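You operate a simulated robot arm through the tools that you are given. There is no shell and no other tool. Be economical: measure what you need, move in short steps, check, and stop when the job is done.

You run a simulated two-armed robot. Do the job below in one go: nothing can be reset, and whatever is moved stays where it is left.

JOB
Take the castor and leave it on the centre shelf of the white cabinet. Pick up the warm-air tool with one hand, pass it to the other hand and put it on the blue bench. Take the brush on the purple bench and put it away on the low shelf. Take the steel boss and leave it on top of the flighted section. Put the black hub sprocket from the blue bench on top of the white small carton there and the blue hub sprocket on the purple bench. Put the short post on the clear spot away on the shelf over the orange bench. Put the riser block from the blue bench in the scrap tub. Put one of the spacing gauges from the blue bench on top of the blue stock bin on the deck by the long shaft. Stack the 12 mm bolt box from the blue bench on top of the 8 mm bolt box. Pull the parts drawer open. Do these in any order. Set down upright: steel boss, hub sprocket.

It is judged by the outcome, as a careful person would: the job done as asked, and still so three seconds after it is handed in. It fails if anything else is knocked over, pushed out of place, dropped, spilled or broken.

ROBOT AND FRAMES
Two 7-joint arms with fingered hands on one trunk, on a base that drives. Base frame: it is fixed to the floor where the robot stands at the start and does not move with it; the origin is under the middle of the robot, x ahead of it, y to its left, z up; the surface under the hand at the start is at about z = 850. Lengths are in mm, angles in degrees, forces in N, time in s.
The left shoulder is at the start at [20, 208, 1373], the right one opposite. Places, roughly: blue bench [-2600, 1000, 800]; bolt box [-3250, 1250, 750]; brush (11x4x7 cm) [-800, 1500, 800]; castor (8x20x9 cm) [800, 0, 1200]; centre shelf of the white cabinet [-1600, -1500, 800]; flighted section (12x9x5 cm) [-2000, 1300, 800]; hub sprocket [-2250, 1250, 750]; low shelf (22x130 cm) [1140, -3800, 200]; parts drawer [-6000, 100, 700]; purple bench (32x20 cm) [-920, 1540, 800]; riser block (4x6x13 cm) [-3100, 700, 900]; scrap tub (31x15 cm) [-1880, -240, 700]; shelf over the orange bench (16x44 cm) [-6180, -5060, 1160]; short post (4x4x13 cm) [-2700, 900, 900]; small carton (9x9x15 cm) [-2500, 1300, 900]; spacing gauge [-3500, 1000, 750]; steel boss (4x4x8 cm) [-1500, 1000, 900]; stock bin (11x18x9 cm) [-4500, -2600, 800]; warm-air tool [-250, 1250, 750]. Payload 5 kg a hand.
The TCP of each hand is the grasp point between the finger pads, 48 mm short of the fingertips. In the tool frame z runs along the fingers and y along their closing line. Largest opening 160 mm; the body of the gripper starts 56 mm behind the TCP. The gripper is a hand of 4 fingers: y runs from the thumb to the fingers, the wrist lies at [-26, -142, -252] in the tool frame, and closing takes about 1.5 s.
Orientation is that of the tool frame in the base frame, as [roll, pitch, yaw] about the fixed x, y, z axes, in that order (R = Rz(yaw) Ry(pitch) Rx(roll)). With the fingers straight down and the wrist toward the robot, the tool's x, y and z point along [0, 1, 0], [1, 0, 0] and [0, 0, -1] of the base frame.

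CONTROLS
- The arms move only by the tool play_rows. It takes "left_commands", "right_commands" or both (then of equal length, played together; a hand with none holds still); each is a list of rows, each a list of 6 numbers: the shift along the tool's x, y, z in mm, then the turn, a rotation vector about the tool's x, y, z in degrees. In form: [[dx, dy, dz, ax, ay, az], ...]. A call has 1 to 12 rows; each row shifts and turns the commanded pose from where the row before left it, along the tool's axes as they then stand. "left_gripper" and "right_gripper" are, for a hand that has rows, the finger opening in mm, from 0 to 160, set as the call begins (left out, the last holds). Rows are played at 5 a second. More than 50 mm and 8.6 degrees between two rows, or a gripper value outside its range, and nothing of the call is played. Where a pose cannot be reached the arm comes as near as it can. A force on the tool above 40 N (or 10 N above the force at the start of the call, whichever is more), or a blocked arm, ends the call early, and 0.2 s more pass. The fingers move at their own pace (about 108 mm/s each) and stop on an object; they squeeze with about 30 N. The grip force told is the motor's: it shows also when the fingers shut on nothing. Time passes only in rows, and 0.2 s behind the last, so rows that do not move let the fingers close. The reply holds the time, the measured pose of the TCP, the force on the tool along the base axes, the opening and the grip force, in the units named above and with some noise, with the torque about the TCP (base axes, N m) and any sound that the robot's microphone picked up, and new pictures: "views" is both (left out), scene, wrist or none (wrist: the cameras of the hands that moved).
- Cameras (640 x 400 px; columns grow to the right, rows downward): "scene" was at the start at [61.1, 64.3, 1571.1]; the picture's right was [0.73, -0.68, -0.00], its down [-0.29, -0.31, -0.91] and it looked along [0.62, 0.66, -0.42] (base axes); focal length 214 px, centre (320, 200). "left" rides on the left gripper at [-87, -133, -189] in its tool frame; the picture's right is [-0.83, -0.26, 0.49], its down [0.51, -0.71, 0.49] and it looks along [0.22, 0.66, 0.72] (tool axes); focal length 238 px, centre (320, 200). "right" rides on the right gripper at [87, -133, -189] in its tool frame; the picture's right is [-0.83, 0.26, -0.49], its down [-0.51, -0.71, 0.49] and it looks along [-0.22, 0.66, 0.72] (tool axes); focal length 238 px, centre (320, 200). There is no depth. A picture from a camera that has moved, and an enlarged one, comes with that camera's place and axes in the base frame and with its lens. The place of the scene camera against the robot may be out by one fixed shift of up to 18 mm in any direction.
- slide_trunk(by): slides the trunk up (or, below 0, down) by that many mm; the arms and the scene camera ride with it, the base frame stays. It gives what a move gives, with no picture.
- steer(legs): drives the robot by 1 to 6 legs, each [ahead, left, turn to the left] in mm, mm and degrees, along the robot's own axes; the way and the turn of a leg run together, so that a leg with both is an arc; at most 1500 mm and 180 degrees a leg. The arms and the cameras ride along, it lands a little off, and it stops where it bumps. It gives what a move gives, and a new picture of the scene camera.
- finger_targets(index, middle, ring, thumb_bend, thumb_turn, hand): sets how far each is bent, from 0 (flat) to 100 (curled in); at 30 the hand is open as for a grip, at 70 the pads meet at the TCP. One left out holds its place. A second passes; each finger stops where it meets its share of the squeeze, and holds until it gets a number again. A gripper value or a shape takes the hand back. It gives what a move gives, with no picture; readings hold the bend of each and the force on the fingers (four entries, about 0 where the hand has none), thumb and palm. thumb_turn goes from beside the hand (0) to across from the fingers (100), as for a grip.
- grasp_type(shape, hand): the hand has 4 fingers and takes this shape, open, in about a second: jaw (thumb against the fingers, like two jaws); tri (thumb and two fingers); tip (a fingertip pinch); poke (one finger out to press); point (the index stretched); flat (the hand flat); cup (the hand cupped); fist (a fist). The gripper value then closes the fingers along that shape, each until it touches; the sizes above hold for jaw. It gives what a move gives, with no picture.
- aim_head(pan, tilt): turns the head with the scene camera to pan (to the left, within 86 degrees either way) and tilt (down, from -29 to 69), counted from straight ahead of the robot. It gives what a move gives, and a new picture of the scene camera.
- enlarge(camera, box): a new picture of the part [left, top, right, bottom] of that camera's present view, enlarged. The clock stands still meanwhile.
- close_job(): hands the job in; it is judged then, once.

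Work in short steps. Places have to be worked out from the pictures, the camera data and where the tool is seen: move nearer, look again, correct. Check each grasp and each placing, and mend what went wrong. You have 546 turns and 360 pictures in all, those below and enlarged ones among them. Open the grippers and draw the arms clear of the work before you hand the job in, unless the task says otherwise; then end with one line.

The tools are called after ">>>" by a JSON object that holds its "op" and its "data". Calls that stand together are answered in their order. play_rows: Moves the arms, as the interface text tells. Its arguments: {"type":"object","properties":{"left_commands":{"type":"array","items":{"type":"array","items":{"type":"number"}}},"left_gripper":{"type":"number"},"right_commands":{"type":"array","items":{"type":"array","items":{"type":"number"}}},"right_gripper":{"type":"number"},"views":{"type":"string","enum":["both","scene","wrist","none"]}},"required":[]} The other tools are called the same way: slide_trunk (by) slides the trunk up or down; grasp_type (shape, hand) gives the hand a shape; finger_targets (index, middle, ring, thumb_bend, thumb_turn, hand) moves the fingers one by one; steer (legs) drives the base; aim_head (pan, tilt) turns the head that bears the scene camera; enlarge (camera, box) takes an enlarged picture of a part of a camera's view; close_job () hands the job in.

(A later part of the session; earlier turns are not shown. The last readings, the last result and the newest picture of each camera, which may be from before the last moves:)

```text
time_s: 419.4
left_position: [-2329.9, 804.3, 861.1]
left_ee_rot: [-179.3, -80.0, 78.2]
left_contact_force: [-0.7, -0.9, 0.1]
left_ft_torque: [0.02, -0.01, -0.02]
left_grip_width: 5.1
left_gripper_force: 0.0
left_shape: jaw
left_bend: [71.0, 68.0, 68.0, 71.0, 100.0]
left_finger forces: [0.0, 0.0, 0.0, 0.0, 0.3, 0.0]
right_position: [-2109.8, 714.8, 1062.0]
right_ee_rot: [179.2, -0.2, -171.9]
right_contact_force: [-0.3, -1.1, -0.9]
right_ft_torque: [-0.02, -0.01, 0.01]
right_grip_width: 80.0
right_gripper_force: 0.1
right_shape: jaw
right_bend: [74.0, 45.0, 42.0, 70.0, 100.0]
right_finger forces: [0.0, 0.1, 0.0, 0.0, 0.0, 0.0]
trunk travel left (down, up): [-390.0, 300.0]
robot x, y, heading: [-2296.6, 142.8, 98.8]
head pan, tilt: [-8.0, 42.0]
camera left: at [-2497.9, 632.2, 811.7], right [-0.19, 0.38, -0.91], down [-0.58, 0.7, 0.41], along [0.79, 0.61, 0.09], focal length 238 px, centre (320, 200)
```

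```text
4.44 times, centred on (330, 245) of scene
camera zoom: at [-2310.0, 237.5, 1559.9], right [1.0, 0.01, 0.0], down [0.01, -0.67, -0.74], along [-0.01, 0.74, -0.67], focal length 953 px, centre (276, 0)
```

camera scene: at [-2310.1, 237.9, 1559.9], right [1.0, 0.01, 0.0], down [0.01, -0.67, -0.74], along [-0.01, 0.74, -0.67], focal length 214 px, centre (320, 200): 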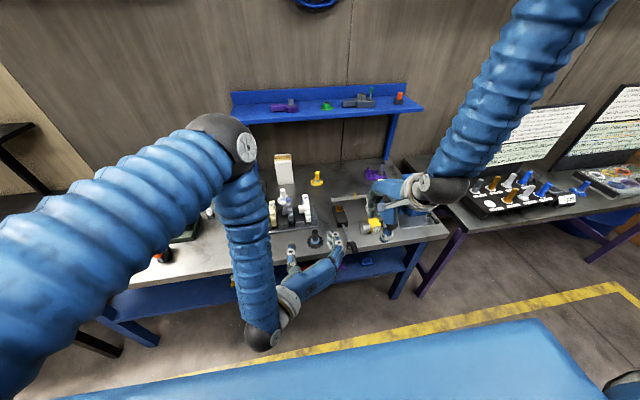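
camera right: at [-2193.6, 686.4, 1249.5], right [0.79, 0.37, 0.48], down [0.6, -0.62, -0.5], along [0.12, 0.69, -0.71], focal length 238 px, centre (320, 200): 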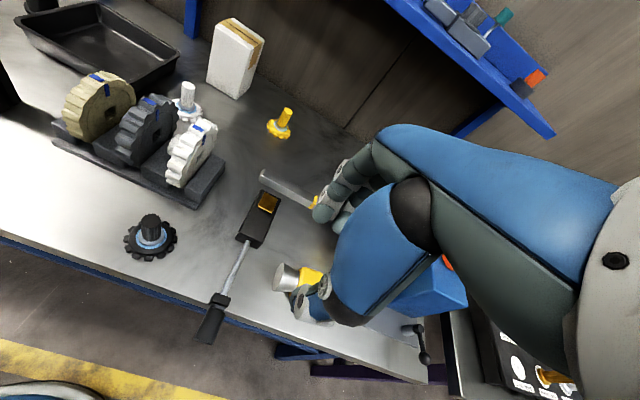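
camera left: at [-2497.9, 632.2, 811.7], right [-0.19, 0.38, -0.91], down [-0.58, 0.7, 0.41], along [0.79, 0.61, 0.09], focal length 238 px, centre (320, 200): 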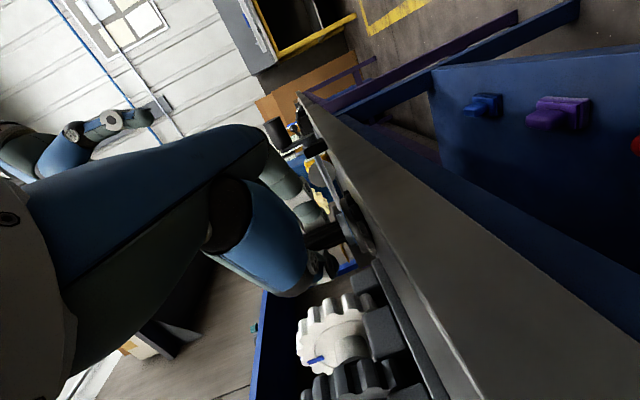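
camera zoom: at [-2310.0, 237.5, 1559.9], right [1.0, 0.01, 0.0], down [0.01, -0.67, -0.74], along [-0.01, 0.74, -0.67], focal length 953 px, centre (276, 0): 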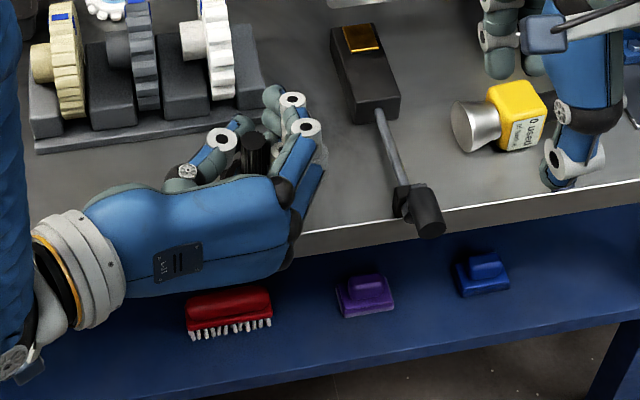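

The fingers met just beyond the hub: it's nearer the palm. Reopen, draw back 22 mm and close again.

>>> {"op": "play_rows", "data": {"left_commands": [[0, 0, 0, 0, 0, 0], [0, 0, 0, 0, 0, 0], [0, 0, 0, 0, 0, 0], [0, 0, 0, 0, 0, 0], [0, 0, -11, 0, 0, 0], [0, 0, -11, 0, 0, 0]], "left_gripper": 85, "views": "none"}}

>>> {"op": "play_rows", "data": {"left_commands": [[0, 0, 0, 0, 0, 0], [0, 0, 0, 0, 0, 0], [0, 0, 0, 0, 0, 0], [0, 0, 0, 0, 0, 0], [0, 0, 0, 0, 0, 0], [0, 0, 0, 0, 0, 0], [0, 0, 0, 0, 0, 0]], "left_gripper": 3, "views": "wrist"}}

>>> {"op": "enlarge", "data": {"camera": "scene", "box": [270, 200, 390, 290]}}

```text
time_s: 420.8
left_position: [-2333.4, 783.2, 867.1]
left_ee_rot: [-179.8, -80.0, 78.8]
left_contact_force: [0.4, -0.4, 0.4]
left_ft_torque: [0.01, 0.0, -0.01]
left_grip_width: 84.4
left_gripper_force: 0.1
left_shape: jaw
left_bend: [74.0, 44.0, 41.0, 68.0, 100.0]
left_finger forces: [0.0, 0.0, 0.1, 0.1, 0.0, 0.1]
right_position: [-2110.6, 715.1, 1061.7]
right_ee_rot: [179.2, -0.2, -171.8]
right_contact_force: [-0.1, -0.3, 0.0]
right_ft_torque: [0.02, 0.01, 0.02]
right_grip_width: 79.7
right_gripper_force: 0.0
right_shape: jaw
right_bend: [74.0, 45.0, 42.0, 70.0, 100.0]
right_finger forces: [0.0, 0.0, 0.1, 0.0, 0.0, 0.0]
trunk travel left (down, up): [-390.0, 300.0]
robot x, y, heading: [-2294.0, 145.5, 98.8]
head pan, tilt: [-8.0, 42.0]
```

```text
time_s: 422.4
left_position: [-2334.2, 784.7, 866.6]
left_ee_rot: [179.2, -80.0, 79.6]
left_contact_force: [-1.6, 0.6, 2.9]
left_ft_torque: [0.03, -0.1, 0.02]
left_grip_width: 17.6
left_gripper_force: 29.8
left_shape: jaw
left_bend: [72.0, 64.0, 67.0, 74.0, 100.0]
left_finger forces: [16.5, 7.0, 0.0, 0.0, 25.6, 0.0]
right_position: [-2110.7, 714.4, 1061.2]
right_ee_rot: [179.1, -0.2, -172.0]
right_contact_force: [-0.2, -0.3, -0.6]
right_ft_torque: [0.0, 0.01, 0.0]
right_grip_width: 79.8
right_gripper_force: 0.1
right_shape: jaw
right_bend: [74.0, 45.0, 42.0, 70.0, 100.0]
right_finger forces: [0.1, 0.0, 0.0, 0.0, 0.0, 0.0]
trunk travel left (down, up): [-390.0, 300.0]
robot x, y, heading: [-2298.0, 145.4, 98.6]
head pan, tilt: [-8.0, 42.0]
camera left: at [-2502.0, 611.9, 815.3], right [-0.19, 0.38, -0.91], down [-0.58, 0.7, 0.41], along [0.79, 0.61, 0.09], focal length 238 px, centre (320, 200)
```

left: 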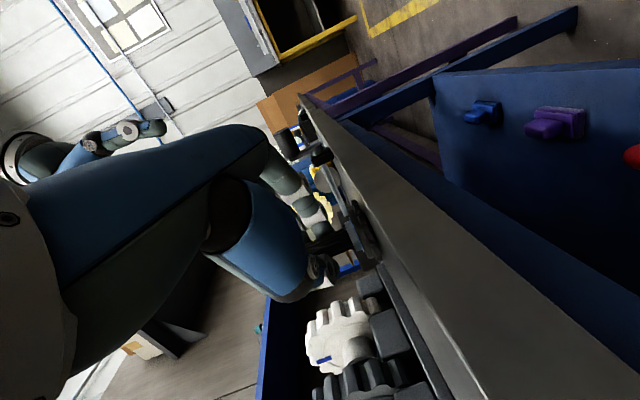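

```text
4.44 times, centred on (330, 245) of scene
camera zoom: at [-2310.1, 237.3, 1560.0], right [1.0, 0.01, 0.0], down [0.01, -0.67, -0.74], along [-0.01, 0.74, -0.67], focal length 953 px, centre (276, 0)
```

zoom: 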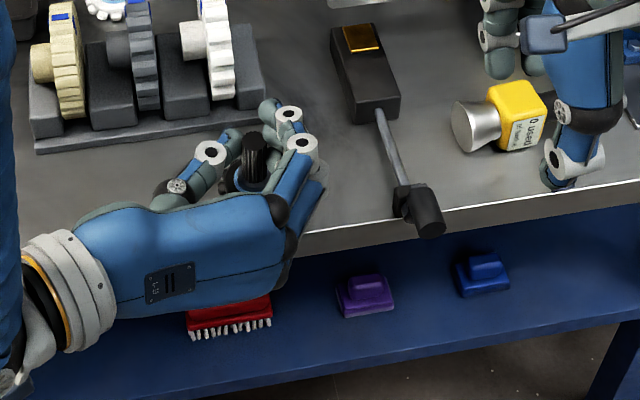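

Gripped. Lift 80 mm and verify.

>>> {"op": "play_rows", "data": {"left_commands": [[20, 0, -3.5, 0, 0, 0], [30, 0, -5, 0, 0, 0], [30, 0, -5, 0, 0, 0]], "views": "none"}}

>>> {"op": "enlarge", "data": {"camera": "scene", "box": [270, 190, 390, 290]}}

>>> {"op": "enlarge", "data": {"camera": "left", "box": [240, 140, 440, 320]}}

```text
time_s: 423.2
left_position: [-2333.7, 780.1, 948.6]
left_ee_rot: [-179.4, -79.9, 78.2]
left_contact_force: [0.9, -0.7, -3.1]
left_ft_torque: [0.02, 0.02, 0.11]
left_grip_width: 17.6
left_gripper_force: 30.0
left_shape: jaw
left_bend: [72.0, 64.0, 67.0, 74.0, 100.0]
left_finger forces: [16.8, 7.6, 0.0, 0.0, 25.3, 0.1]
right_position: [-2111.2, 714.4, 1062.2]
right_ee_rot: [179.2, -0.3, -171.9]
right_contact_force: [-0.4, 0.0, -0.5]
right_ft_torque: [0.04, -0.01, 0.02]
right_grip_width: 79.9
right_gripper_force: 0.0
right_shape: jaw
right_bend: [74.0, 45.0, 42.0, 70.0, 100.0]
right_finger forces: [0.0, 0.1, 0.0, 0.1, 0.0, 0.1]
trunk travel left (down, up): [-390.0, 300.0]
robot x, y, heading: [-2294.4, 147.1, 98.5]
head pan, tilt: [-8.0, 42.0]
```

```text
4.00 times, centred on (330, 240) of scene
camera zoom: at [-2309.8, 237.0, 1560.0], right [1.0, 0.01, 0.0], down [0.01, -0.67, -0.74], along [-0.01, 0.74, -0.67], focal length 858 px, centre (280, 40)
```

zoom: 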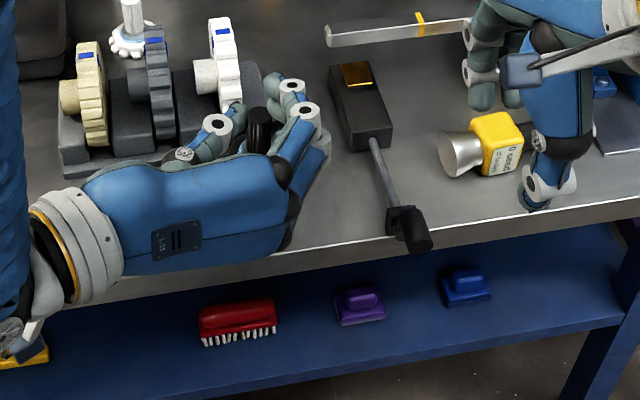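

```text
2.22 times, centred on (340, 230) of left
camera zoom: at [-2502.5, 610.2, 896.7], right [-0.19, 0.38, -0.91], down [-0.58, 0.7, 0.41], along [0.79, 0.61, 0.09], focal length 530 px, centre (276, 133)
```

zoom: 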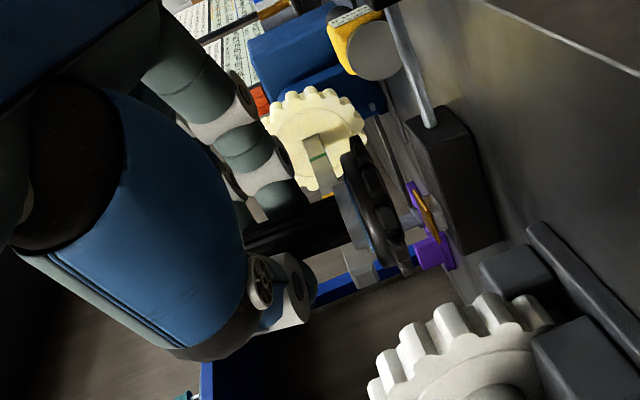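

Sprocket is upright in the left hand (bottom 67 mm below TCP). Raise and drive forward toward the carton.

>>> {"op": "play_rows", "data": {"left_commands": [[38, 0, -7, 0, 0, 0], [38, 0, -7, 0, 0, 0], [38, 0, -7, 0, 0, 0]], "right_commands": [[0, -20, -40, 0, 0, 0], [0, -20, -40, 0, 0, 0], [0, -20, -40, 0, 0, 0]], "views": "none"}}

>>> {"op": "steer", "data": {"legs": [[215, 0, 0]]}}

>>> {"op": "enlarge", "data": {"camera": "left", "box": [0, 0, 640, 400]}}

```text
time_s: 424.0
left_position: [-2330.9, 780.8, 1065.5]
left_ee_rot: [179.7, -80.0, 79.1]
left_contact_force: [1.3, -2.3, -1.7]
left_ft_torque: [0.01, 0.0, 0.14]
left_grip_width: 17.3
left_gripper_force: 29.5
left_shape: jaw
left_bend: [72.0, 64.0, 67.0, 74.0, 100.0]
left_finger forces: [16.8, 7.6, 0.0, 0.0, 25.4, 0.0]
right_position: [-2103.3, 676.5, 1184.7]
right_ee_rot: [179.3, -0.2, -171.9]
right_contact_force: [0.0, -2.7, 0.1]
right_ft_torque: [0.21, 0.0, -0.05]
right_grip_width: 79.8
right_gripper_force: 0.0
right_shape: jaw
right_bend: [74.0, 45.0, 42.0, 69.0, 100.0]
right_finger forces: [0.1, 0.0, 0.0, 0.1, 0.0, 0.0]
right hand out of reach, approached as far as the arm can: row 2, 3
trunk travel left (down, up): [-390.0, 300.0]
robot x, y, heading: [-2294.7, 143.3, 98.6]
head pan, tilt: [-8.0, 42.0]
```

```text
time_s: 425.6
left_position: [-2366.3, 995.4, 1062.3]
left_ee_rot: [-179.9, -79.9, 78.8]
left_contact_force: [0.3, 0.7, -2.1]
left_ft_torque: [-0.04, -0.02, 0.0]
left_grip_width: 17.2
left_gripper_force: 30.2
left_shape: jaw
left_bend: [72.0, 64.0, 67.0, 74.0, 100.0]
left_finger forces: [16.7, 7.5, 0.1, 0.0, 25.4, 0.1]
right_position: [-2137.1, 893.3, 1184.6]
right_ee_rot: [179.4, -0.3, -171.8]
right_contact_force: [0.0, -0.2, -1.0]
right_ft_torque: [-0.1, 0.03, 0.06]
right_grip_width: 79.6
right_gripper_force: 0.1
right_shape: jaw
right_bend: [74.0, 45.0, 42.0, 69.0, 100.0]
right_finger forces: [0.0, 0.0, 0.0, 0.0, 0.0, 0.0]
trunk travel left (down, up): [-390.0, 300.0]
robot x, y, heading: [-2329.0, 355.5, 98.9]
head pan, tilt: [-8.0, 42.0]
camera scene: at [-2343.2, 449.8, 1559.9], right [1.0, 0.02, 0.0], down [0.01, -0.67, -0.74], along [-0.01, 0.74, -0.67], focal length 214 px, centre (320, 200)
```

scene: 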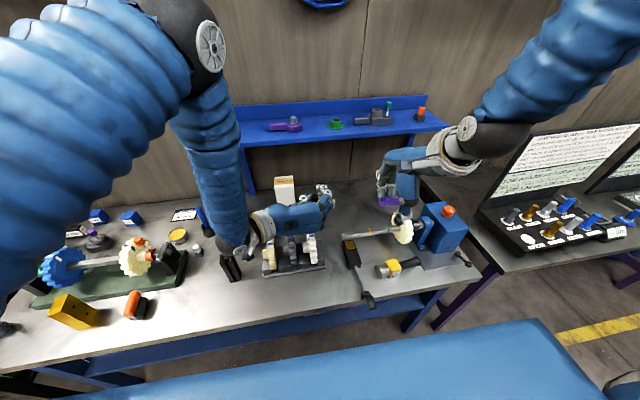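

```text
1.00 times, centred on (320, 200) of left (not enlarged: the box is as wide or as high as the picture)
camera zoom: at [-2535.2, 822.9, 1011.4], right [-0.19, 0.38, -0.91], down [-0.59, 0.7, 0.41], along [0.79, 0.61, 0.09], focal length 238 px, centre (320, 200)
```

zoom: 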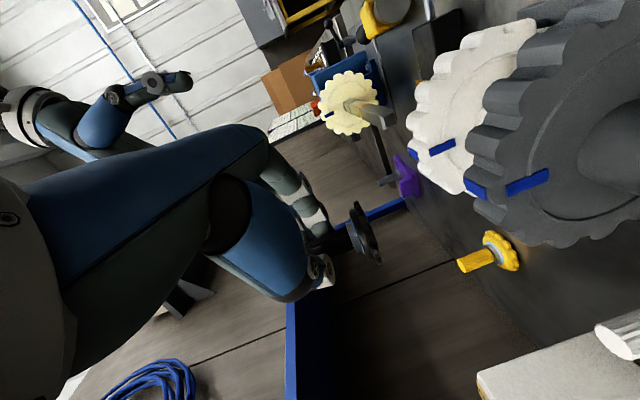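

Carton top ≈948, centre ≈(-2518,1250); the hub sits 22 mm beyond the TCP. Move the hand over the carton.

>>> {"op": "play_rows", "data": {"left_commands": [[5, -28.3, 28, 0, 0, 0], [5, -28.3, 28, 0, 0, 0], [5, -28.3, 28, 0, 0, 0], [5, -28.3, 28, 0, 0, 0], [5, -28.3, 28, 0, 0, 0]], "views": "both"}}

```text
time_s: 426.9
left_position: [-2479.7, 1160.8, 1063.9]
left_ee_rot: [179.8, -79.9, 79.2]
left_contact_force: [0.8, 0.6, -2.4]
left_ft_torque: [0.06, 0.0, 0.02]
left_grip_width: 17.6
left_gripper_force: 29.8
left_shape: jaw
left_bend: [72.0, 64.0, 67.0, 74.0, 100.0]
left_finger forces: [16.9, 7.7, 0.0, 0.0, 25.4, 0.0]
right_position: [-2138.3, 892.3, 1184.5]
right_ee_rot: [179.5, -0.1, -171.8]
right_contact_force: [-0.5, -0.2, -0.3]
right_ft_torque: [-0.05, -0.07, 0.0]
right_grip_width: 79.8
right_gripper_force: 0.1
right_shape: jaw
right_bend: [74.0, 45.0, 42.0, 69.0, 100.0]
right_finger forces: [0.1, 0.0, 0.0, 0.1, 0.1, 0.2]
trunk travel left (down, up): [-390.0, 300.0]
robot x, y, heading: [-2331.6, 361.0, 98.8]
head pan, tilt: [-8.0, 42.0]
camera scene: at [-2344.4, 449.6, 1559.9], right [1.0, 0.02, 0.0], down [0.01, -0.67, -0.74], along [-0.01, 0.74, -0.67], focal length 214 px, centre (320, 200)
camera left: at [-2648.4, 988.8, 1012.5], right [-0.19, 0.38, -0.91], down [-0.59, 0.7, 0.41], along [0.79, 0.61, 0.09], focal length 238 px, centre (320, 200)
```

scene: 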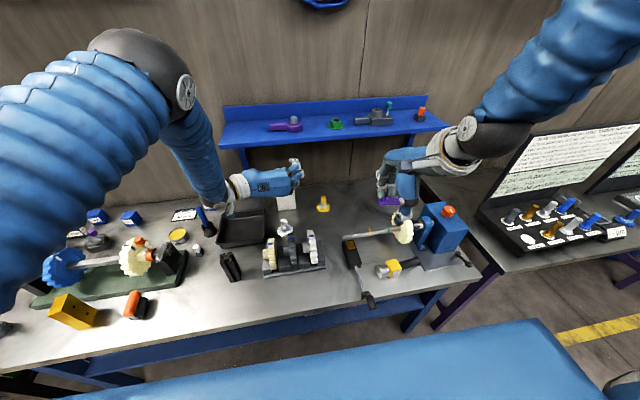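
left: 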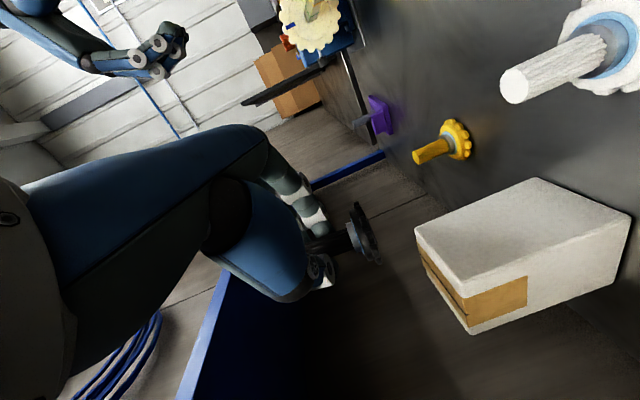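

Carton corners resolved: centre ≈(-2514,1272), top z≈949. Move in and partly down.

>>> {"op": "play_rows", "data": {"left_commands": [[-2, -18, 28, 0, 0, 0], [-2, -18, 28, 0, 0, 0], [-2, -18, 27, 0, 0, 0]], "views": "both"}}

>>> {"op": "enlarge", "data": {"camera": "scene", "box": [200, 100, 360, 230]}}

```text
time_s: 427.6
left_position: [-2516.0, 1250.5, 1040.8]
left_ee_rot: [179.7, -79.9, 79.2]
left_contact_force: [0.2, -0.2, -2.6]
left_ft_torque: [0.01, -0.03, 0.0]
left_grip_width: 17.5
left_gripper_force: 30.1
left_shape: jaw
left_bend: [72.0, 64.0, 67.0, 74.0, 100.0]
left_finger forces: [17.0, 7.7, 0.1, 0.0, 25.3, 0.0]
right_position: [-2137.6, 892.1, 1184.5]
right_ee_rot: [179.4, -0.2, -171.8]
right_contact_force: [0.1, 0.9, 0.2]
right_ft_torque: [-0.07, -0.02, 0.01]
right_grip_width: 79.8
right_gripper_force: 0.0
right_shape: jaw
right_bend: [74.0, 45.0, 42.0, 69.0, 100.0]
right_finger forces: [0.1, 0.1, 0.0, 0.1, 0.1, 0.0]
trunk travel left (down, up): [-390.0, 300.0]
robot x, y, heading: [-2326.4, 356.7, 99.1]
head pan, tilt: [-8.0, 42.0]
camera scene: at [-2344.1, 450.0, 1559.8], right [1.0, 0.02, 0.0], down [0.01, -0.67, -0.74], along [-0.01, 0.74, -0.67], focal length 214 px, centre (320, 200)
camera left: at [-2683.9, 1077.7, 989.5], right [-0.19, 0.38, -0.91], down [-0.59, 0.7, 0.41], along [0.79, 0.61, 0.09], focal length 238 px, centre (320, 200)
```

scene: 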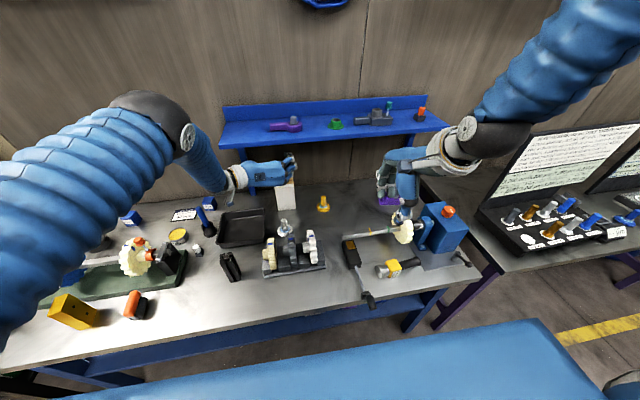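
left: 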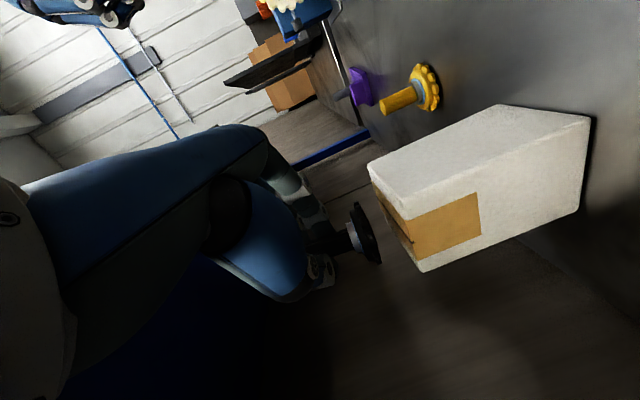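

```text
3.08 times, centred on (280, 165) of scene
camera zoom: at [-2344.1, 450.0, 1559.8], right [1.0, 0.02, 0.0], down [0.01, -0.67, -0.74], along [-0.01, 0.74, -0.67], focal length 660 px, centre (443, 308)
```

zoom: 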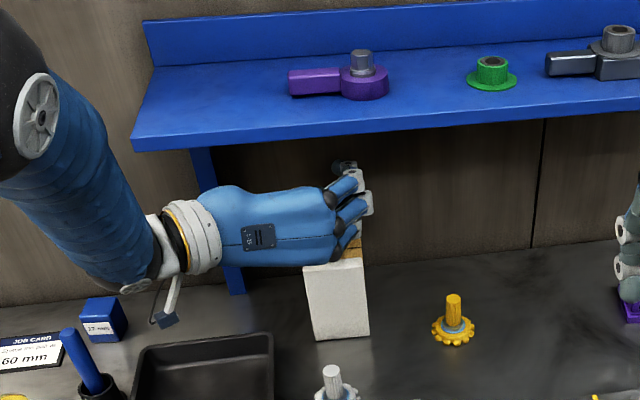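

Sprocket axis ≈(-2512,1271), right over the carton centre. Lower gently.

>>> {"op": "play_rows", "data": {"left_commands": [[-7, 0, 1.2, 0, 0, 0], [-7, 0, 1.2, 0, 0, 0], [0, 0, 0, 0, 0, 0]], "views": "wrist"}}

```text
time_s: 428.4
left_position: [-2514.6, 1247.9, 1028.1]
left_ee_rot: [-179.6, -80.0, 78.6]
left_contact_force: [0.5, -0.4, -0.5]
left_ft_torque: [-0.06, 0.0, 0.01]
left_grip_width: 17.7
left_gripper_force: 30.2
left_shape: jaw
left_bend: [72.0, 64.0, 67.0, 74.0, 100.0]
left_finger forces: [16.8, 7.7, 0.0, 0.1, 25.3, 0.0]
right_position: [-2136.5, 892.1, 1183.3]
right_ee_rot: [179.3, -0.3, -171.7]
right_contact_force: [0.9, 0.0, 1.1]
right_ft_torque: [0.0, 0.02, -0.01]
right_grip_width: 79.5
right_gripper_force: 0.1
right_shape: jaw
right_bend: [74.0, 45.0, 42.0, 69.0, 100.0]
right_finger forces: [0.1, 0.0, 0.1, 0.1, 0.1, 0.1]
trunk travel left (down, up): [-390.0, 300.0]
robot x, y, heading: [-2328.2, 358.8, 99.2]
head pan, tilt: [-8.0, 42.0]
camera left: at [-2683.8, 1077.3, 977.4], right [-0.19, 0.38, -0.91], down [-0.59, 0.7, 0.41], along [0.79, 0.61, 0.09], focal length 238 px, centre (320, 200)
```

left: 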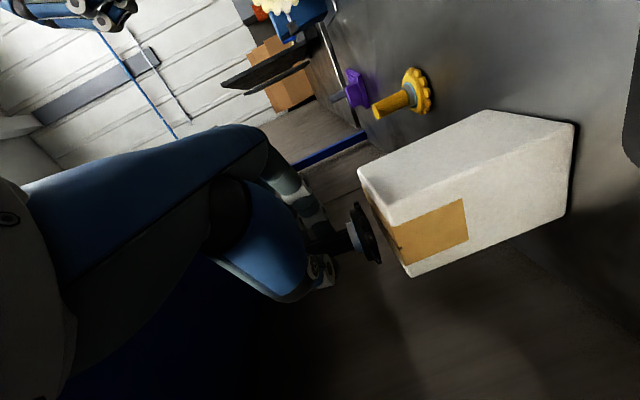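

Close to the top. Continue lowering in 3 mm steps.

>>> {"op": "play_rows", "data": {"left_commands": [[-3, 0, 0.5, 0, 0, 0], [-3, 0, 0.5, 0, 0, 0], [-3, 0, 0.5, 0, 0, 0], [0, 0, 0, 0, 0, 0]], "views": "none"}}

```text
time_s: 429.4
left_position: [-2515.5, 1250.6, 1019.5]
left_ee_rot: [-179.1, -80.0, 78.1]
left_contact_force: [-0.8, -0.2, -2.1]
left_ft_torque: [-0.05, 0.01, 0.03]
left_grip_width: 17.5
left_gripper_force: 30.1
left_shape: jaw
left_bend: [72.0, 64.0, 67.0, 74.0, 100.0]
left_finger forces: [16.9, 7.7, 0.0, 0.1, 25.4, 0.0]
right_position: [-2136.5, 892.5, 1183.8]
right_ee_rot: [179.4, -0.4, -171.8]
right_contact_force: [0.3, -0.4, -0.3]
right_ft_torque: [-0.03, -0.01, 0.03]
right_grip_width: 79.7
right_gripper_force: 0.2
right_shape: jaw
right_bend: [74.0, 45.0, 42.0, 69.0, 100.0]
right_finger forces: [0.0, 0.0, 0.0, 0.0, 0.0, 0.0]
trunk travel left (down, up): [-390.0, 300.0]
robot x, y, heading: [-2326.8, 358.8, 98.8]
head pan, tilt: [-8.0, 42.0]
```

>>> {"op": "play_rows", "data": {"left_commands": [[-2, 0, 0.3, 0, 0, 0], [-2, 0, 0.3, 0, 0, 0], [0, 0, 0, 0, 0, 0]], "views": "wrist"}}

```text
time_s: 430.2
left_position: [-2517.7, 1250.4, 1017.1]
left_ee_rot: [-179.8, -80.1, 78.8]
left_contact_force: [-1.5, 2.6, 8.7]
left_ft_torque: [0.21, -0.23, 0.1]
left_grip_width: 17.8
left_gripper_force: 30.1
left_shape: jaw
left_bend: [72.0, 64.0, 67.0, 74.0, 100.0]
left_finger forces: [17.3, 10.5, 0.0, 0.1, 26.8, 0.2]
right_position: [-2137.0, 890.5, 1184.4]
right_ee_rot: [179.4, -0.2, -171.8]
right_contact_force: [0.2, 0.0, 0.4]
right_ft_torque: [0.01, -0.05, 0.01]
right_grip_width: 79.8
right_gripper_force: 0.0
right_shape: jaw
right_bend: [74.0, 45.0, 42.0, 69.0, 100.0]
right_finger forces: [0.0, 0.0, 0.0, 0.0, 0.1, 0.0]
trunk travel left (down, up): [-390.0, 300.0]
robot x, y, heading: [-2328.9, 355.8, 98.7]
head pan, tilt: [-8.0, 42.0]
camera left: at [-2684.7, 1078.1, 965.5], right [-0.19, 0.38, -0.91], down [-0.59, 0.7, 0.42], along [0.79, 0.61, 0.09], focal length 238 px, centre (320, 200)
```

left: 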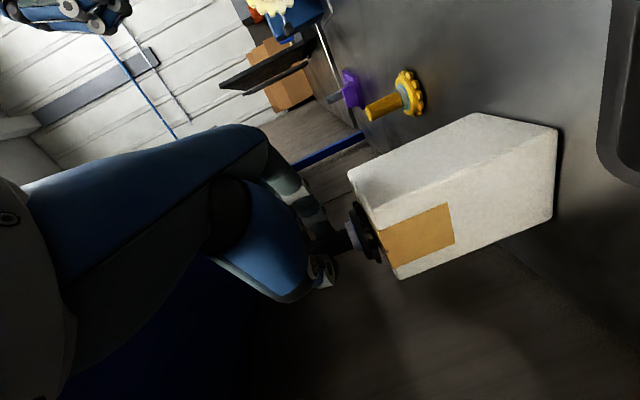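

Contact and well centred. Release and withdraw straight back.

>>> {"op": "play_rows", "data": {"left_commands": [[-1, 0, 0, 0, 0, 0], [0, 0, 0, 0, 0, 0]], "views": "none"}}

>>> {"op": "play_rows", "data": {"left_commands": [[0, 0, 0, 0, 0, 0], [0, 0, 0, 0, 0, 0], [0, 0, 0, 0, 0, 0], [0, 0, 0, 0, 0, 0]], "left_gripper": 85, "views": "wrist"}}

```text
time_s: 430.9
left_position: [-2516.1, 1250.4, 1016.6]
left_ee_rot: [-180.0, -80.3, 79.0]
left_contact_force: [-2.3, 3.9, 14.9]
left_ft_torque: [0.41, -0.36, 0.17]
left_grip_width: 17.4
left_gripper_force: 29.8
left_shape: jaw
left_bend: [72.0, 64.0, 67.0, 74.0, 100.0]
left_finger forces: [17.2, 12.4, 0.0, 0.0, 27.5, 0.1]
right_position: [-2136.2, 889.6, 1184.3]
right_ee_rot: [179.4, -0.3, -171.8]
right_contact_force: [0.4, 0.8, 0.2]
right_ft_torque: [0.06, -0.03, 0.02]
right_grip_width: 79.7
right_gripper_force: 0.0
right_shape: jaw
right_bend: [74.0, 45.0, 42.0, 69.0, 100.0]
right_finger forces: [0.0, 0.1, 0.0, 0.1, 0.1, 0.1]
trunk travel left (down, up): [-390.0, 300.0]
robot x, y, heading: [-2330.3, 359.9, 98.7]
head pan, tilt: [-8.0, 42.0]
```

```text
time_s: 431.9
left_position: [-2516.0, 1250.6, 1014.2]
left_ee_rot: [-179.5, -79.9, 78.3]
left_contact_force: [0.0, 0.1, -0.2]
left_ft_torque: [0.03, 0.02, 0.03]
left_grip_width: 84.2
left_gripper_force: 0.1
left_shape: jaw
left_bend: [74.0, 44.0, 41.0, 68.0, 100.0]
left_finger forces: [0.1, 0.0, 0.0, 0.0, 0.0, 0.0]
right_position: [-2137.3, 891.7, 1184.9]
right_ee_rot: [179.3, -0.4, -171.8]
right_contact_force: [-0.6, -0.8, 0.0]
right_ft_torque: [-0.03, 0.01, 0.02]
right_grip_width: 80.0
right_gripper_force: 0.2
right_shape: jaw
right_bend: [74.0, 45.0, 42.0, 69.0, 100.0]
right_finger forces: [0.0, 0.0, 0.0, 0.0, 0.0, 0.0]
trunk travel left (down, up): [-390.0, 300.0]
robot x, y, heading: [-2325.6, 360.1, 98.9]
head pan, tilt: [-8.0, 42.0]
camera left: at [-2684.9, 1077.5, 963.1], right [-0.19, 0.38, -0.91], down [-0.59, 0.7, 0.41], along [0.79, 0.61, 0.09], focal length 238 px, centre (320, 200)
```

left: 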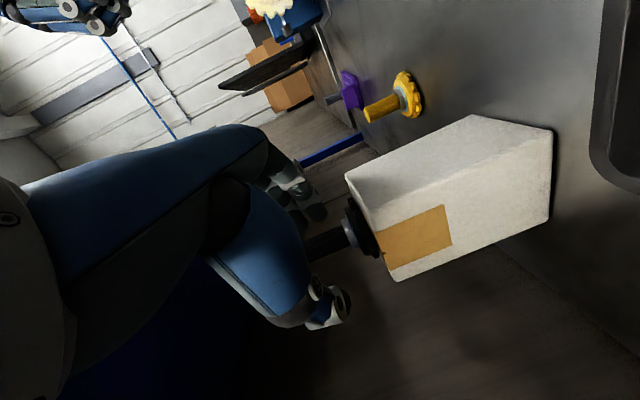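

Standing free. Withdraw backwards (slightly up).

>>> {"op": "play_rows", "data": {"left_commands": [[3, 0, -25, 0, 0, 0], [3, 0, -35, 0, 0, 0], [3, 0, -40, 0, 0, 0], [8, 0, -40, 0, 0, 0], [20, 0, -40, 0, 0, 0], [20, 0, -40, 0, 0, 0]], "views": "both"}}

>>> {"op": "enlarge", "data": {"camera": "scene", "box": [200, 100, 360, 230]}}

```text
time_s: 433.2
left_position: [-2557.2, 1047.7, 1110.1]
left_ee_rot: [-179.1, -80.2, 78.0]
left_contact_force: [1.0, -0.6, -0.5]
left_ft_torque: [0.08, 0.05, 0.08]
left_grip_width: 84.7
left_gripper_force: 0.2
left_shape: jaw
left_bend: [74.0, 44.0, 41.0, 68.0, 100.0]
left_finger forces: [0.0, 0.0, 0.0, 0.0, 0.0, 0.0]
right_position: [-2137.2, 889.4, 1184.7]
right_ee_rot: [179.2, -0.4, -171.7]
right_contact_force: [0.4, -0.8, 0.0]
right_ft_torque: [0.08, -0.01, -0.05]
right_grip_width: 79.6
right_gripper_force: 0.1
right_shape: jaw
right_bend: [74.0, 45.0, 42.0, 69.0, 100.0]
right_finger forces: [0.1, 0.0, 0.1, 0.0, 0.0, 0.1]
trunk travel left (down, up): [-390.0, 300.0]
robot x, y, heading: [-2328.7, 359.0, 98.7]
head pan, tilt: [-8.0, 42.0]
camera scene: at [-2343.1, 446.9, 1560.1], right [1.0, 0.02, 0.0], down [0.01, -0.67, -0.74], along [-0.01, 0.74, -0.67], focal length 214 px, centre (320, 200)
camera left: at [-2725.4, 875.5, 1058.3], right [-0.19, 0.38, -0.91], down [-0.59, 0.7, 0.41], along [0.79, 0.61, 0.09], focal length 238 px, centre (320, 200)
```

scene: 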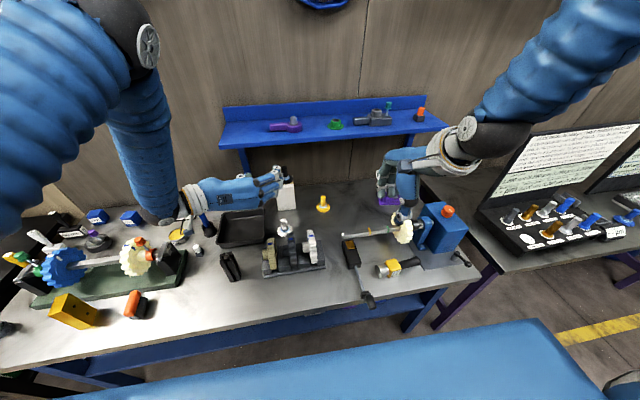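
left: 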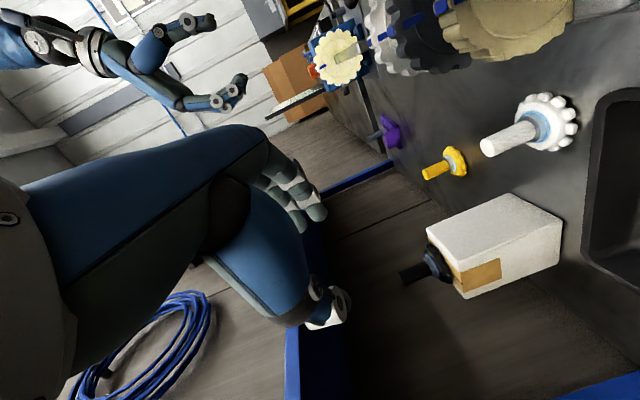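

```text
3.08 times, centred on (280, 165) of scene
camera zoom: at [-2343.1, 446.9, 1560.1], right [1.0, 0.02, 0.0], down [0.01, -0.67, -0.74], along [-0.01, 0.74, -0.67], focal length 660 px, centre (443, 308)
```

zoom: 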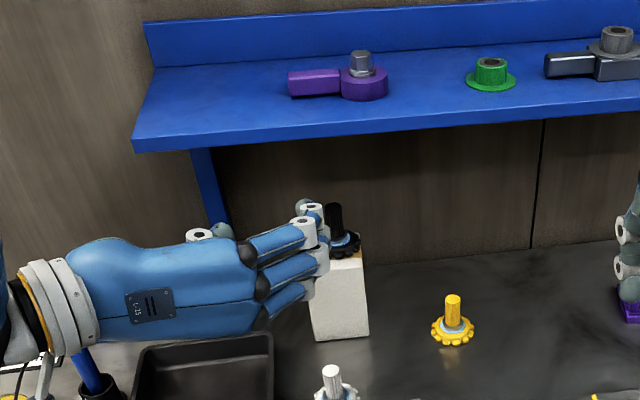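

Black sprocket stands upright on the carton. Return the left hand to its natural orientation and view the left part of the bench.

>>> {"op": "play_rows", "data": {"left_commands": [[20, 0, -30, 0, 0, 0], [0, 0, -30, 0, -8, 0], [0, 0, 0, 0, -8, 0], [0, 0, 0, 0, -8, 0], [0, 0, 0, 0, -8, 0], [0, 0, 0, 0, -8, 0], [0, 0, 0, 0, -8, 0], [0, 0, 0, 0, -8, 0], [0, 0, 0, 0, -8, 0], [0, 0, 0, 0, -8, 0], [0, 0, 0, 0, -8, 0]], "views": "none"}}

>>> {"op": "play_rows", "data": {"left_commands": [[0, 0, -10, 0, 0, -8.2], [0, 0, -10, 0, 0, -8.2], [0, 0, -10, 0, 0, -8.2], [0, 0, 0, 0, 0, -8.2], [0, 0, 0, 0, 0, -8.2], [0, 0, 0, 0, 0, -8.2], [0, 0, 0, 0, 0, -8.2], [0, 0, 0, 0, 0, -8.2], [0, 0, 0, 0, 0, -8.2]], "left_gripper": 110, "views": "none"}}

>>> {"op": "steer", "data": {"legs": [[-60, 0, 0], [0, 550, 0]]}}

```text
time_s: 435.6
left_position: [-2567.5, 994.1, 1138.5]
left_ee_rot: [-179.8, 0.3, 79.0]
left_contact_force: [-0.3, 0.0, 0.1]
left_ft_torque: [-0.06, 0.0, -0.03]
left_grip_width: 84.6
left_gripper_force: 0.1
left_shape: jaw
left_bend: [74.0, 44.0, 41.0, 68.0, 100.0]
left_finger forces: [0.0, 0.0, 0.0, 0.0, 0.1, 0.0]
right_position: [-2137.1, 892.6, 1184.1]
right_ee_rot: [179.4, -0.3, -171.8]
right_contact_force: [-0.4, 0.6, -1.0]
right_ft_torque: [-0.06, -0.03, 0.02]
right_grip_width: 80.0
right_gripper_force: 0.0
right_shape: jaw
right_bend: [74.0, 45.0, 42.0, 69.0, 100.0]
right_finger forces: [0.0, 0.0, 0.1, 0.0, 0.0, 0.0]
trunk travel left (down, up): [-390.0, 300.0]
robot x, y, heading: [-2327.2, 357.4, 99.0]
head pan, tilt: [-8.0, 42.0]
```

```text
time_s: 437.6
left_position: [-2566.3, 992.5, 1168.9]
left_ee_rot: [180.0, -0.1, 152.9]
left_contact_force: [0.2, -0.2, 0.5]
left_ft_torque: [0.02, 0.03, 0.01]
left_grip_width: 109.7
left_gripper_force: 0.0
left_shape: jaw
left_bend: [27.0, 38.0, 35.0, 60.0, 99.0]
left_finger forces: [0.0, 0.1, 0.1, 0.1, 0.0, 0.0]
right_position: [-2137.3, 889.9, 1183.8]
right_ee_rot: [179.3, -0.2, -171.8]
right_contact_force: [-0.2, -1.0, 0.3]
right_ft_torque: [-0.02, 0.01, 0.03]
right_grip_width: 79.6
right_gripper_force: 0.0
right_shape: jaw
right_bend: [74.0, 45.0, 42.0, 69.0, 100.0]
right_finger forces: [0.0, 0.0, 0.0, 0.0, 0.0, 0.0]
trunk travel left (down, up): [-390.0, 300.0]
robot x, y, heading: [-2330.8, 359.0, 98.8]
head pan, tilt: [-8.0, 42.0]
```

```text
time_s: 441.4
left_position: [-3114.4, 838.7, 1169.5]
left_ee_rot: [179.9, 0.0, 153.4]
left_contact_force: [-0.3, -0.1, 0.1]
left_ft_torque: [-0.02, -0.05, 0.0]
left_grip_width: 109.8
left_gripper_force: 0.0
left_shape: jaw
left_bend: [27.0, 38.0, 35.0, 60.0, 99.0]
left_finger forces: [0.0, 0.0, 0.0, 0.1, 0.1, 0.0]
right_position: [-2685.0, 743.8, 1183.9]
right_ee_rot: [179.3, -0.2, -171.2]
right_contact_force: [-0.5, 0.5, 0.4]
right_ft_torque: [0.03, -0.02, -0.04]
right_grip_width: 79.7
right_gripper_force: 0.1
right_shape: jaw
right_bend: [74.0, 45.0, 42.0, 69.0, 100.0]
right_finger forces: [0.0, 0.0, 0.0, 0.0, 0.1, 0.0]
trunk travel left (down, up): [-390.0, 300.0]
robot x, y, heading: [-2869.5, 206.9, 99.7]
head pan, tilt: [-8.0, 42.0]
camera scene: at [-2884.9, 297.8, 1559.9], right [1.0, 0.03, 0.0], down [0.02, -0.67, -0.74], along [-0.02, 0.74, -0.67], focal length 214 px, centre (320, 200)
```

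scene: 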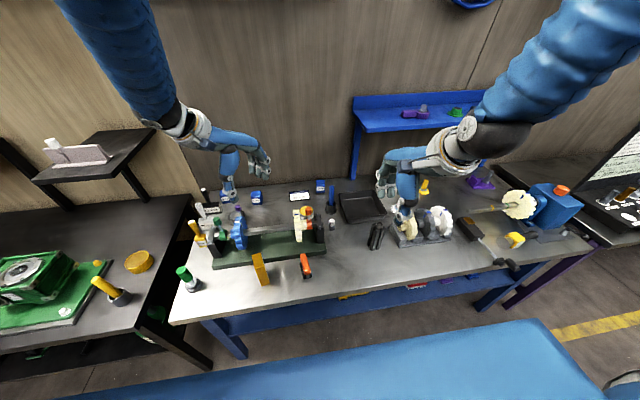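

Zoom on the left half of the blue bench.

>>> {"op": "enlarge", "data": {"camera": "scene", "box": [160, 160, 420, 320]}}

>>> {"op": "enlarge", "data": {"camera": "left", "box": [0, 0, 640, 400]}}

```text
2.46 times, centred on (290, 240) of scene
camera zoom: at [-2884.9, 297.8, 1559.9], right [1.0, 0.03, 0.0], down [0.02, -0.67, -0.74], along [-0.02, 0.74, -0.67], focal length 528 px, centre (394, 102)
```

zoom: 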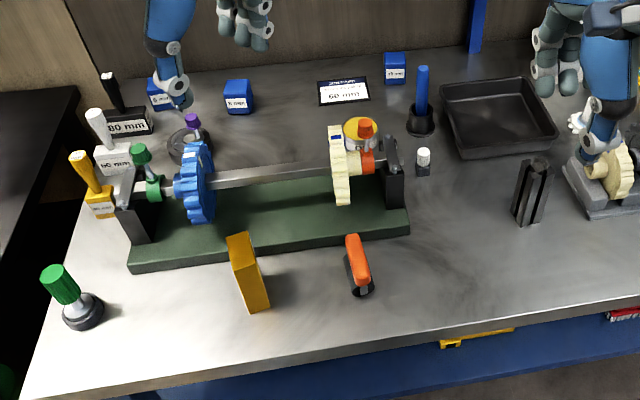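

```text
1.00 times, centred on (320, 200) of left (not enlarged: the box is as wide or as high as the picture)
camera zoom: at [-3095.8, 681.3, 1359.4], right [0.63, -0.6, -0.49], down [-0.77, -0.41, -0.49], along [0.1, 0.68, -0.72], focal length 238 px, centre (320, 200)
```

zoom: 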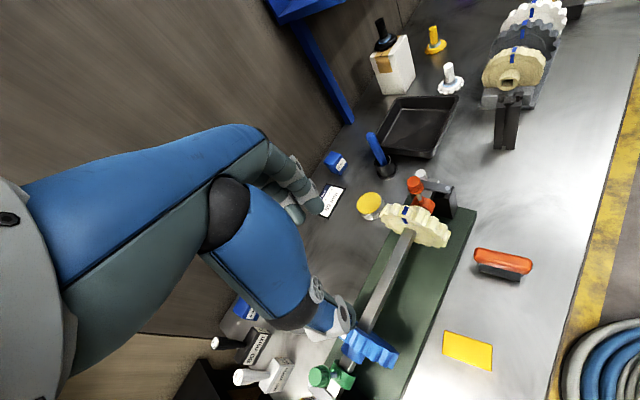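

Riser block (yellow) at ≈(-3096,698), top 930, long side at ~119°. Rotate the left hand and move above it.

>>> {"op": "play_rows", "data": {"left_commands": [[0, 0, 0, 0, 0, -8], [0, 0, 0, 0, 0, -8], [0, 0, 0, 0, 0, -8], [0, 0, 0, 0, 0, -8], [0, 0, 0, 0, 0, -8], [0, 0, 0, 0, 0, -8], [0, 0, 0, 0, 0, -8], [13.5, -32, 32, 0, 0, 0], [13.5, -32, 32, 0, 0, 0], [13.5, -32, 32, 0, 0, 0], [13.5, -32, 32, 0, 0, 0]], "left_gripper": 120, "views": "both"}}

```text
time_s: 443.8
left_position: [-3099.6, 699.8, 1042.5]
left_ee_rot: [179.9, 0.1, -150.6]
left_contact_force: [-0.3, 1.2, 0.1]
left_ft_torque: [-0.1, -0.06, -0.03]
left_grip_width: 119.7
left_gripper_force: 0.0
left_shape: jaw
left_bend: [26.0, 36.0, 33.0, 55.0, 99.0]
left_finger forces: [0.0, 0.0, 0.0, 0.1, 0.1, 0.0]
right_position: [-2685.2, 741.8, 1184.1]
right_ee_rot: [179.3, -0.2, -171.1]
right_contact_force: [-0.7, 0.6, 0.6]
right_ft_torque: [-0.01, -0.09, 0.0]
right_grip_width: 79.8
right_gripper_force: 0.0
right_shape: jaw
right_bend: [74.0, 45.0, 42.0, 69.0, 100.0]
right_finger forces: [0.0, 0.0, 0.1, 0.1, 0.0, 0.0]
trunk travel left (down, up): [-390.0, 300.0]
robot x, y, heading: [-2867.2, 206.7, 99.6]
head pan, tilt: [-8.0, 42.0]
camera scene: at [-2885.5, 297.9, 1559.9], right [1.0, 0.03, 0.0], down [0.02, -0.67, -0.74], along [-0.02, 0.74, -0.67], focal length 214 px, centre (320, 200)
camera left: at [-2958.7, 626.5, 1232.0], right [0.85, 0.19, -0.49], down [-0.09, -0.87, -0.49], along [-0.51, 0.47, -0.72], focal length 238 px, centre (320, 200)
```

scene: 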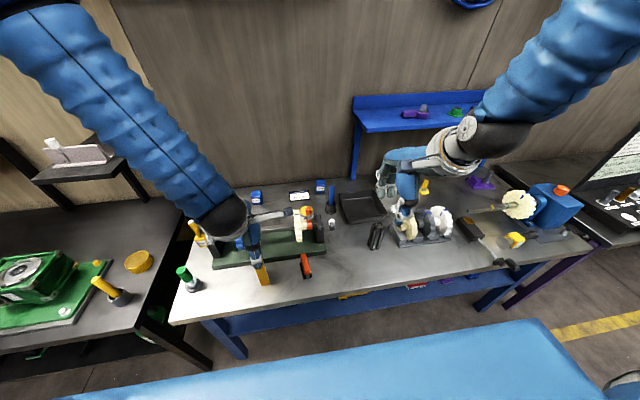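
left: 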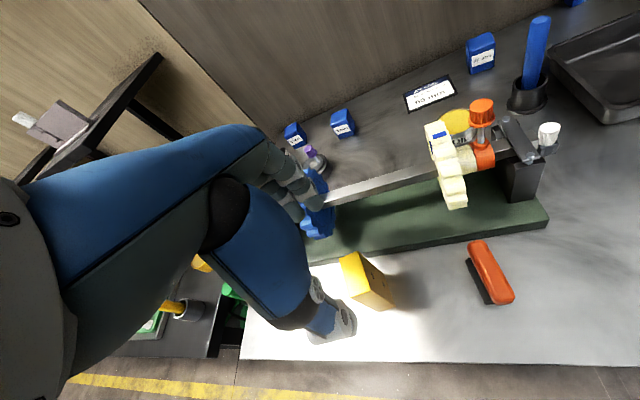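

Zoom to see the block's top face precisely.

>>> {"op": "enlarge", "data": {"camera": "left", "box": [300, 220, 430, 330]}}

```text
3.64 times, centred on (365, 275) of left
camera zoom: at [-2958.7, 626.5, 1232.0], right [0.85, 0.19, -0.49], down [-0.09, -0.87, -0.49], along [-0.51, 0.47, -0.72], focal length 867 px, centre (156, -73)
```

zoom: 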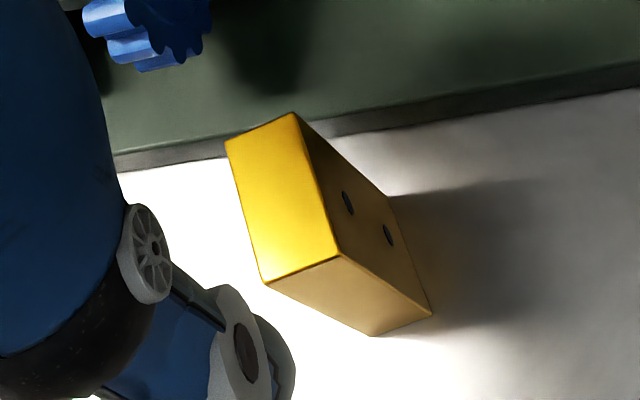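

Top face centre ≈(-3092,700). Align and descend to z≈895.

>>> {"op": "play_rows", "data": {"left_commands": [[-6, -3, 30, 0, 0, 0], [0, 0, 40, 0, 0, 0], [0, 0, 40, 0, 0, 0], [0, 0, 36, 0, 0, 0]], "views": "wrist"}}

```text
time_s: 444.8
left_position: [-3094.0, 700.7, 894.6]
left_ee_rot: [-179.8, 0.0, -150.5]
left_contact_force: [1.1, -9.5, -2.7]
left_ft_torque: [0.0, -0.2, 0.61]
left_grip_width: 119.5
left_gripper_force: 0.0
left_shape: jaw
left_bend: [26.0, 36.0, 36.0, 55.0, 99.0]
left_finger forces: [0.1, 1.1, 8.7, 0.1, 0.0, 0.0]
right_position: [-2684.5, 742.7, 1184.1]
right_ee_rot: [179.3, -0.3, -171.1]
right_contact_force: [0.6, 0.5, 0.6]
right_ft_torque: [0.0, -0.06, 0.01]
right_grip_width: 80.0
right_gripper_force: 0.1
right_shape: jaw
right_bend: [74.0, 45.0, 42.0, 69.0, 100.0]
right_finger forces: [0.0, 0.0, 0.0, 0.0, 0.1, 0.0]
trunk travel left (down, up): [-390.0, 300.0]
robot x, y, heading: [-2868.4, 204.8, 99.5]
head pan, tilt: [-8.0, 42.0]
camera left: at [-2953.1, 628.3, 1084.2], right [0.85, 0.18, -0.49], down [-0.09, -0.87, -0.49], along [-0.51, 0.46, -0.72], focal length 238 px, centre (320, 200)
```

left: 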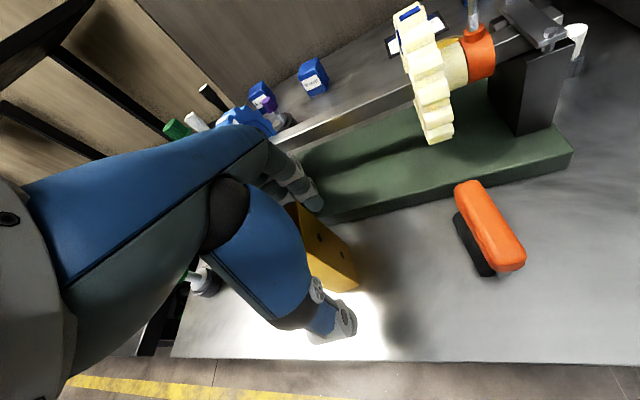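

The ring finger touches the machine behind. Pull back 8 mm while narrowing the opening.

>>> {"op": "play_rows", "data": {"left_commands": [[0, -8, 0, 0, 0, 0], [0, 0, 0, 0, 0, 0], [0, 0, 0, 0, 0, 0]], "left_gripper": 85, "views": "none"}}

>>> {"op": "enlarge", "data": {"camera": "scene", "box": [170, 190, 330, 310]}}

```text
time_s: 445.6
left_position: [-3089.5, 695.4, 894.7]
left_ee_rot: [-180.0, 0.0, -150.6]
left_contact_force: [0.3, -0.1, 1.0]
left_ft_torque: [-0.02, 0.0, 0.01]
left_grip_width: 85.4
left_gripper_force: 0.1
left_shape: jaw
left_bend: [74.0, 44.0, 41.0, 68.0, 100.0]
left_finger forces: [0.1, 0.0, 0.0, 0.0, 0.0, 0.0]
right_position: [-2682.8, 742.5, 1184.6]
right_ee_rot: [179.4, -0.3, -171.1]
right_contact_force: [-0.3, 1.0, 0.3]
right_ft_torque: [0.03, -0.02, 0.02]
right_grip_width: 80.0
right_gripper_force: 0.2
right_shape: jaw
right_bend: [74.0, 45.0, 42.0, 69.0, 100.0]
right_finger forces: [0.0, 0.1, 0.0, 0.1, 0.0, 0.0]
trunk travel left (down, up): [-390.0, 300.0]
robot x, y, heading: [-2872.8, 205.5, 99.6]
head pan, tilt: [-8.0, 42.0]
```

```text
3.33 times, centred on (250, 250) of scene
camera zoom: at [-2884.4, 298.1, 1559.9], right [1.0, 0.03, 0.0], down [0.02, -0.67, -0.74], along [-0.02, 0.74, -0.67], focal length 715 px, centre (553, 33)
```

zoom: 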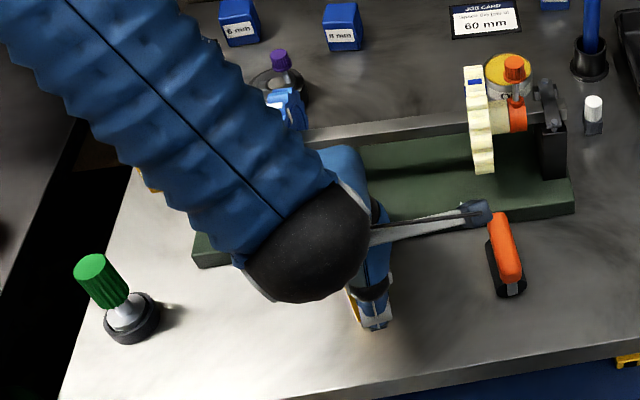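

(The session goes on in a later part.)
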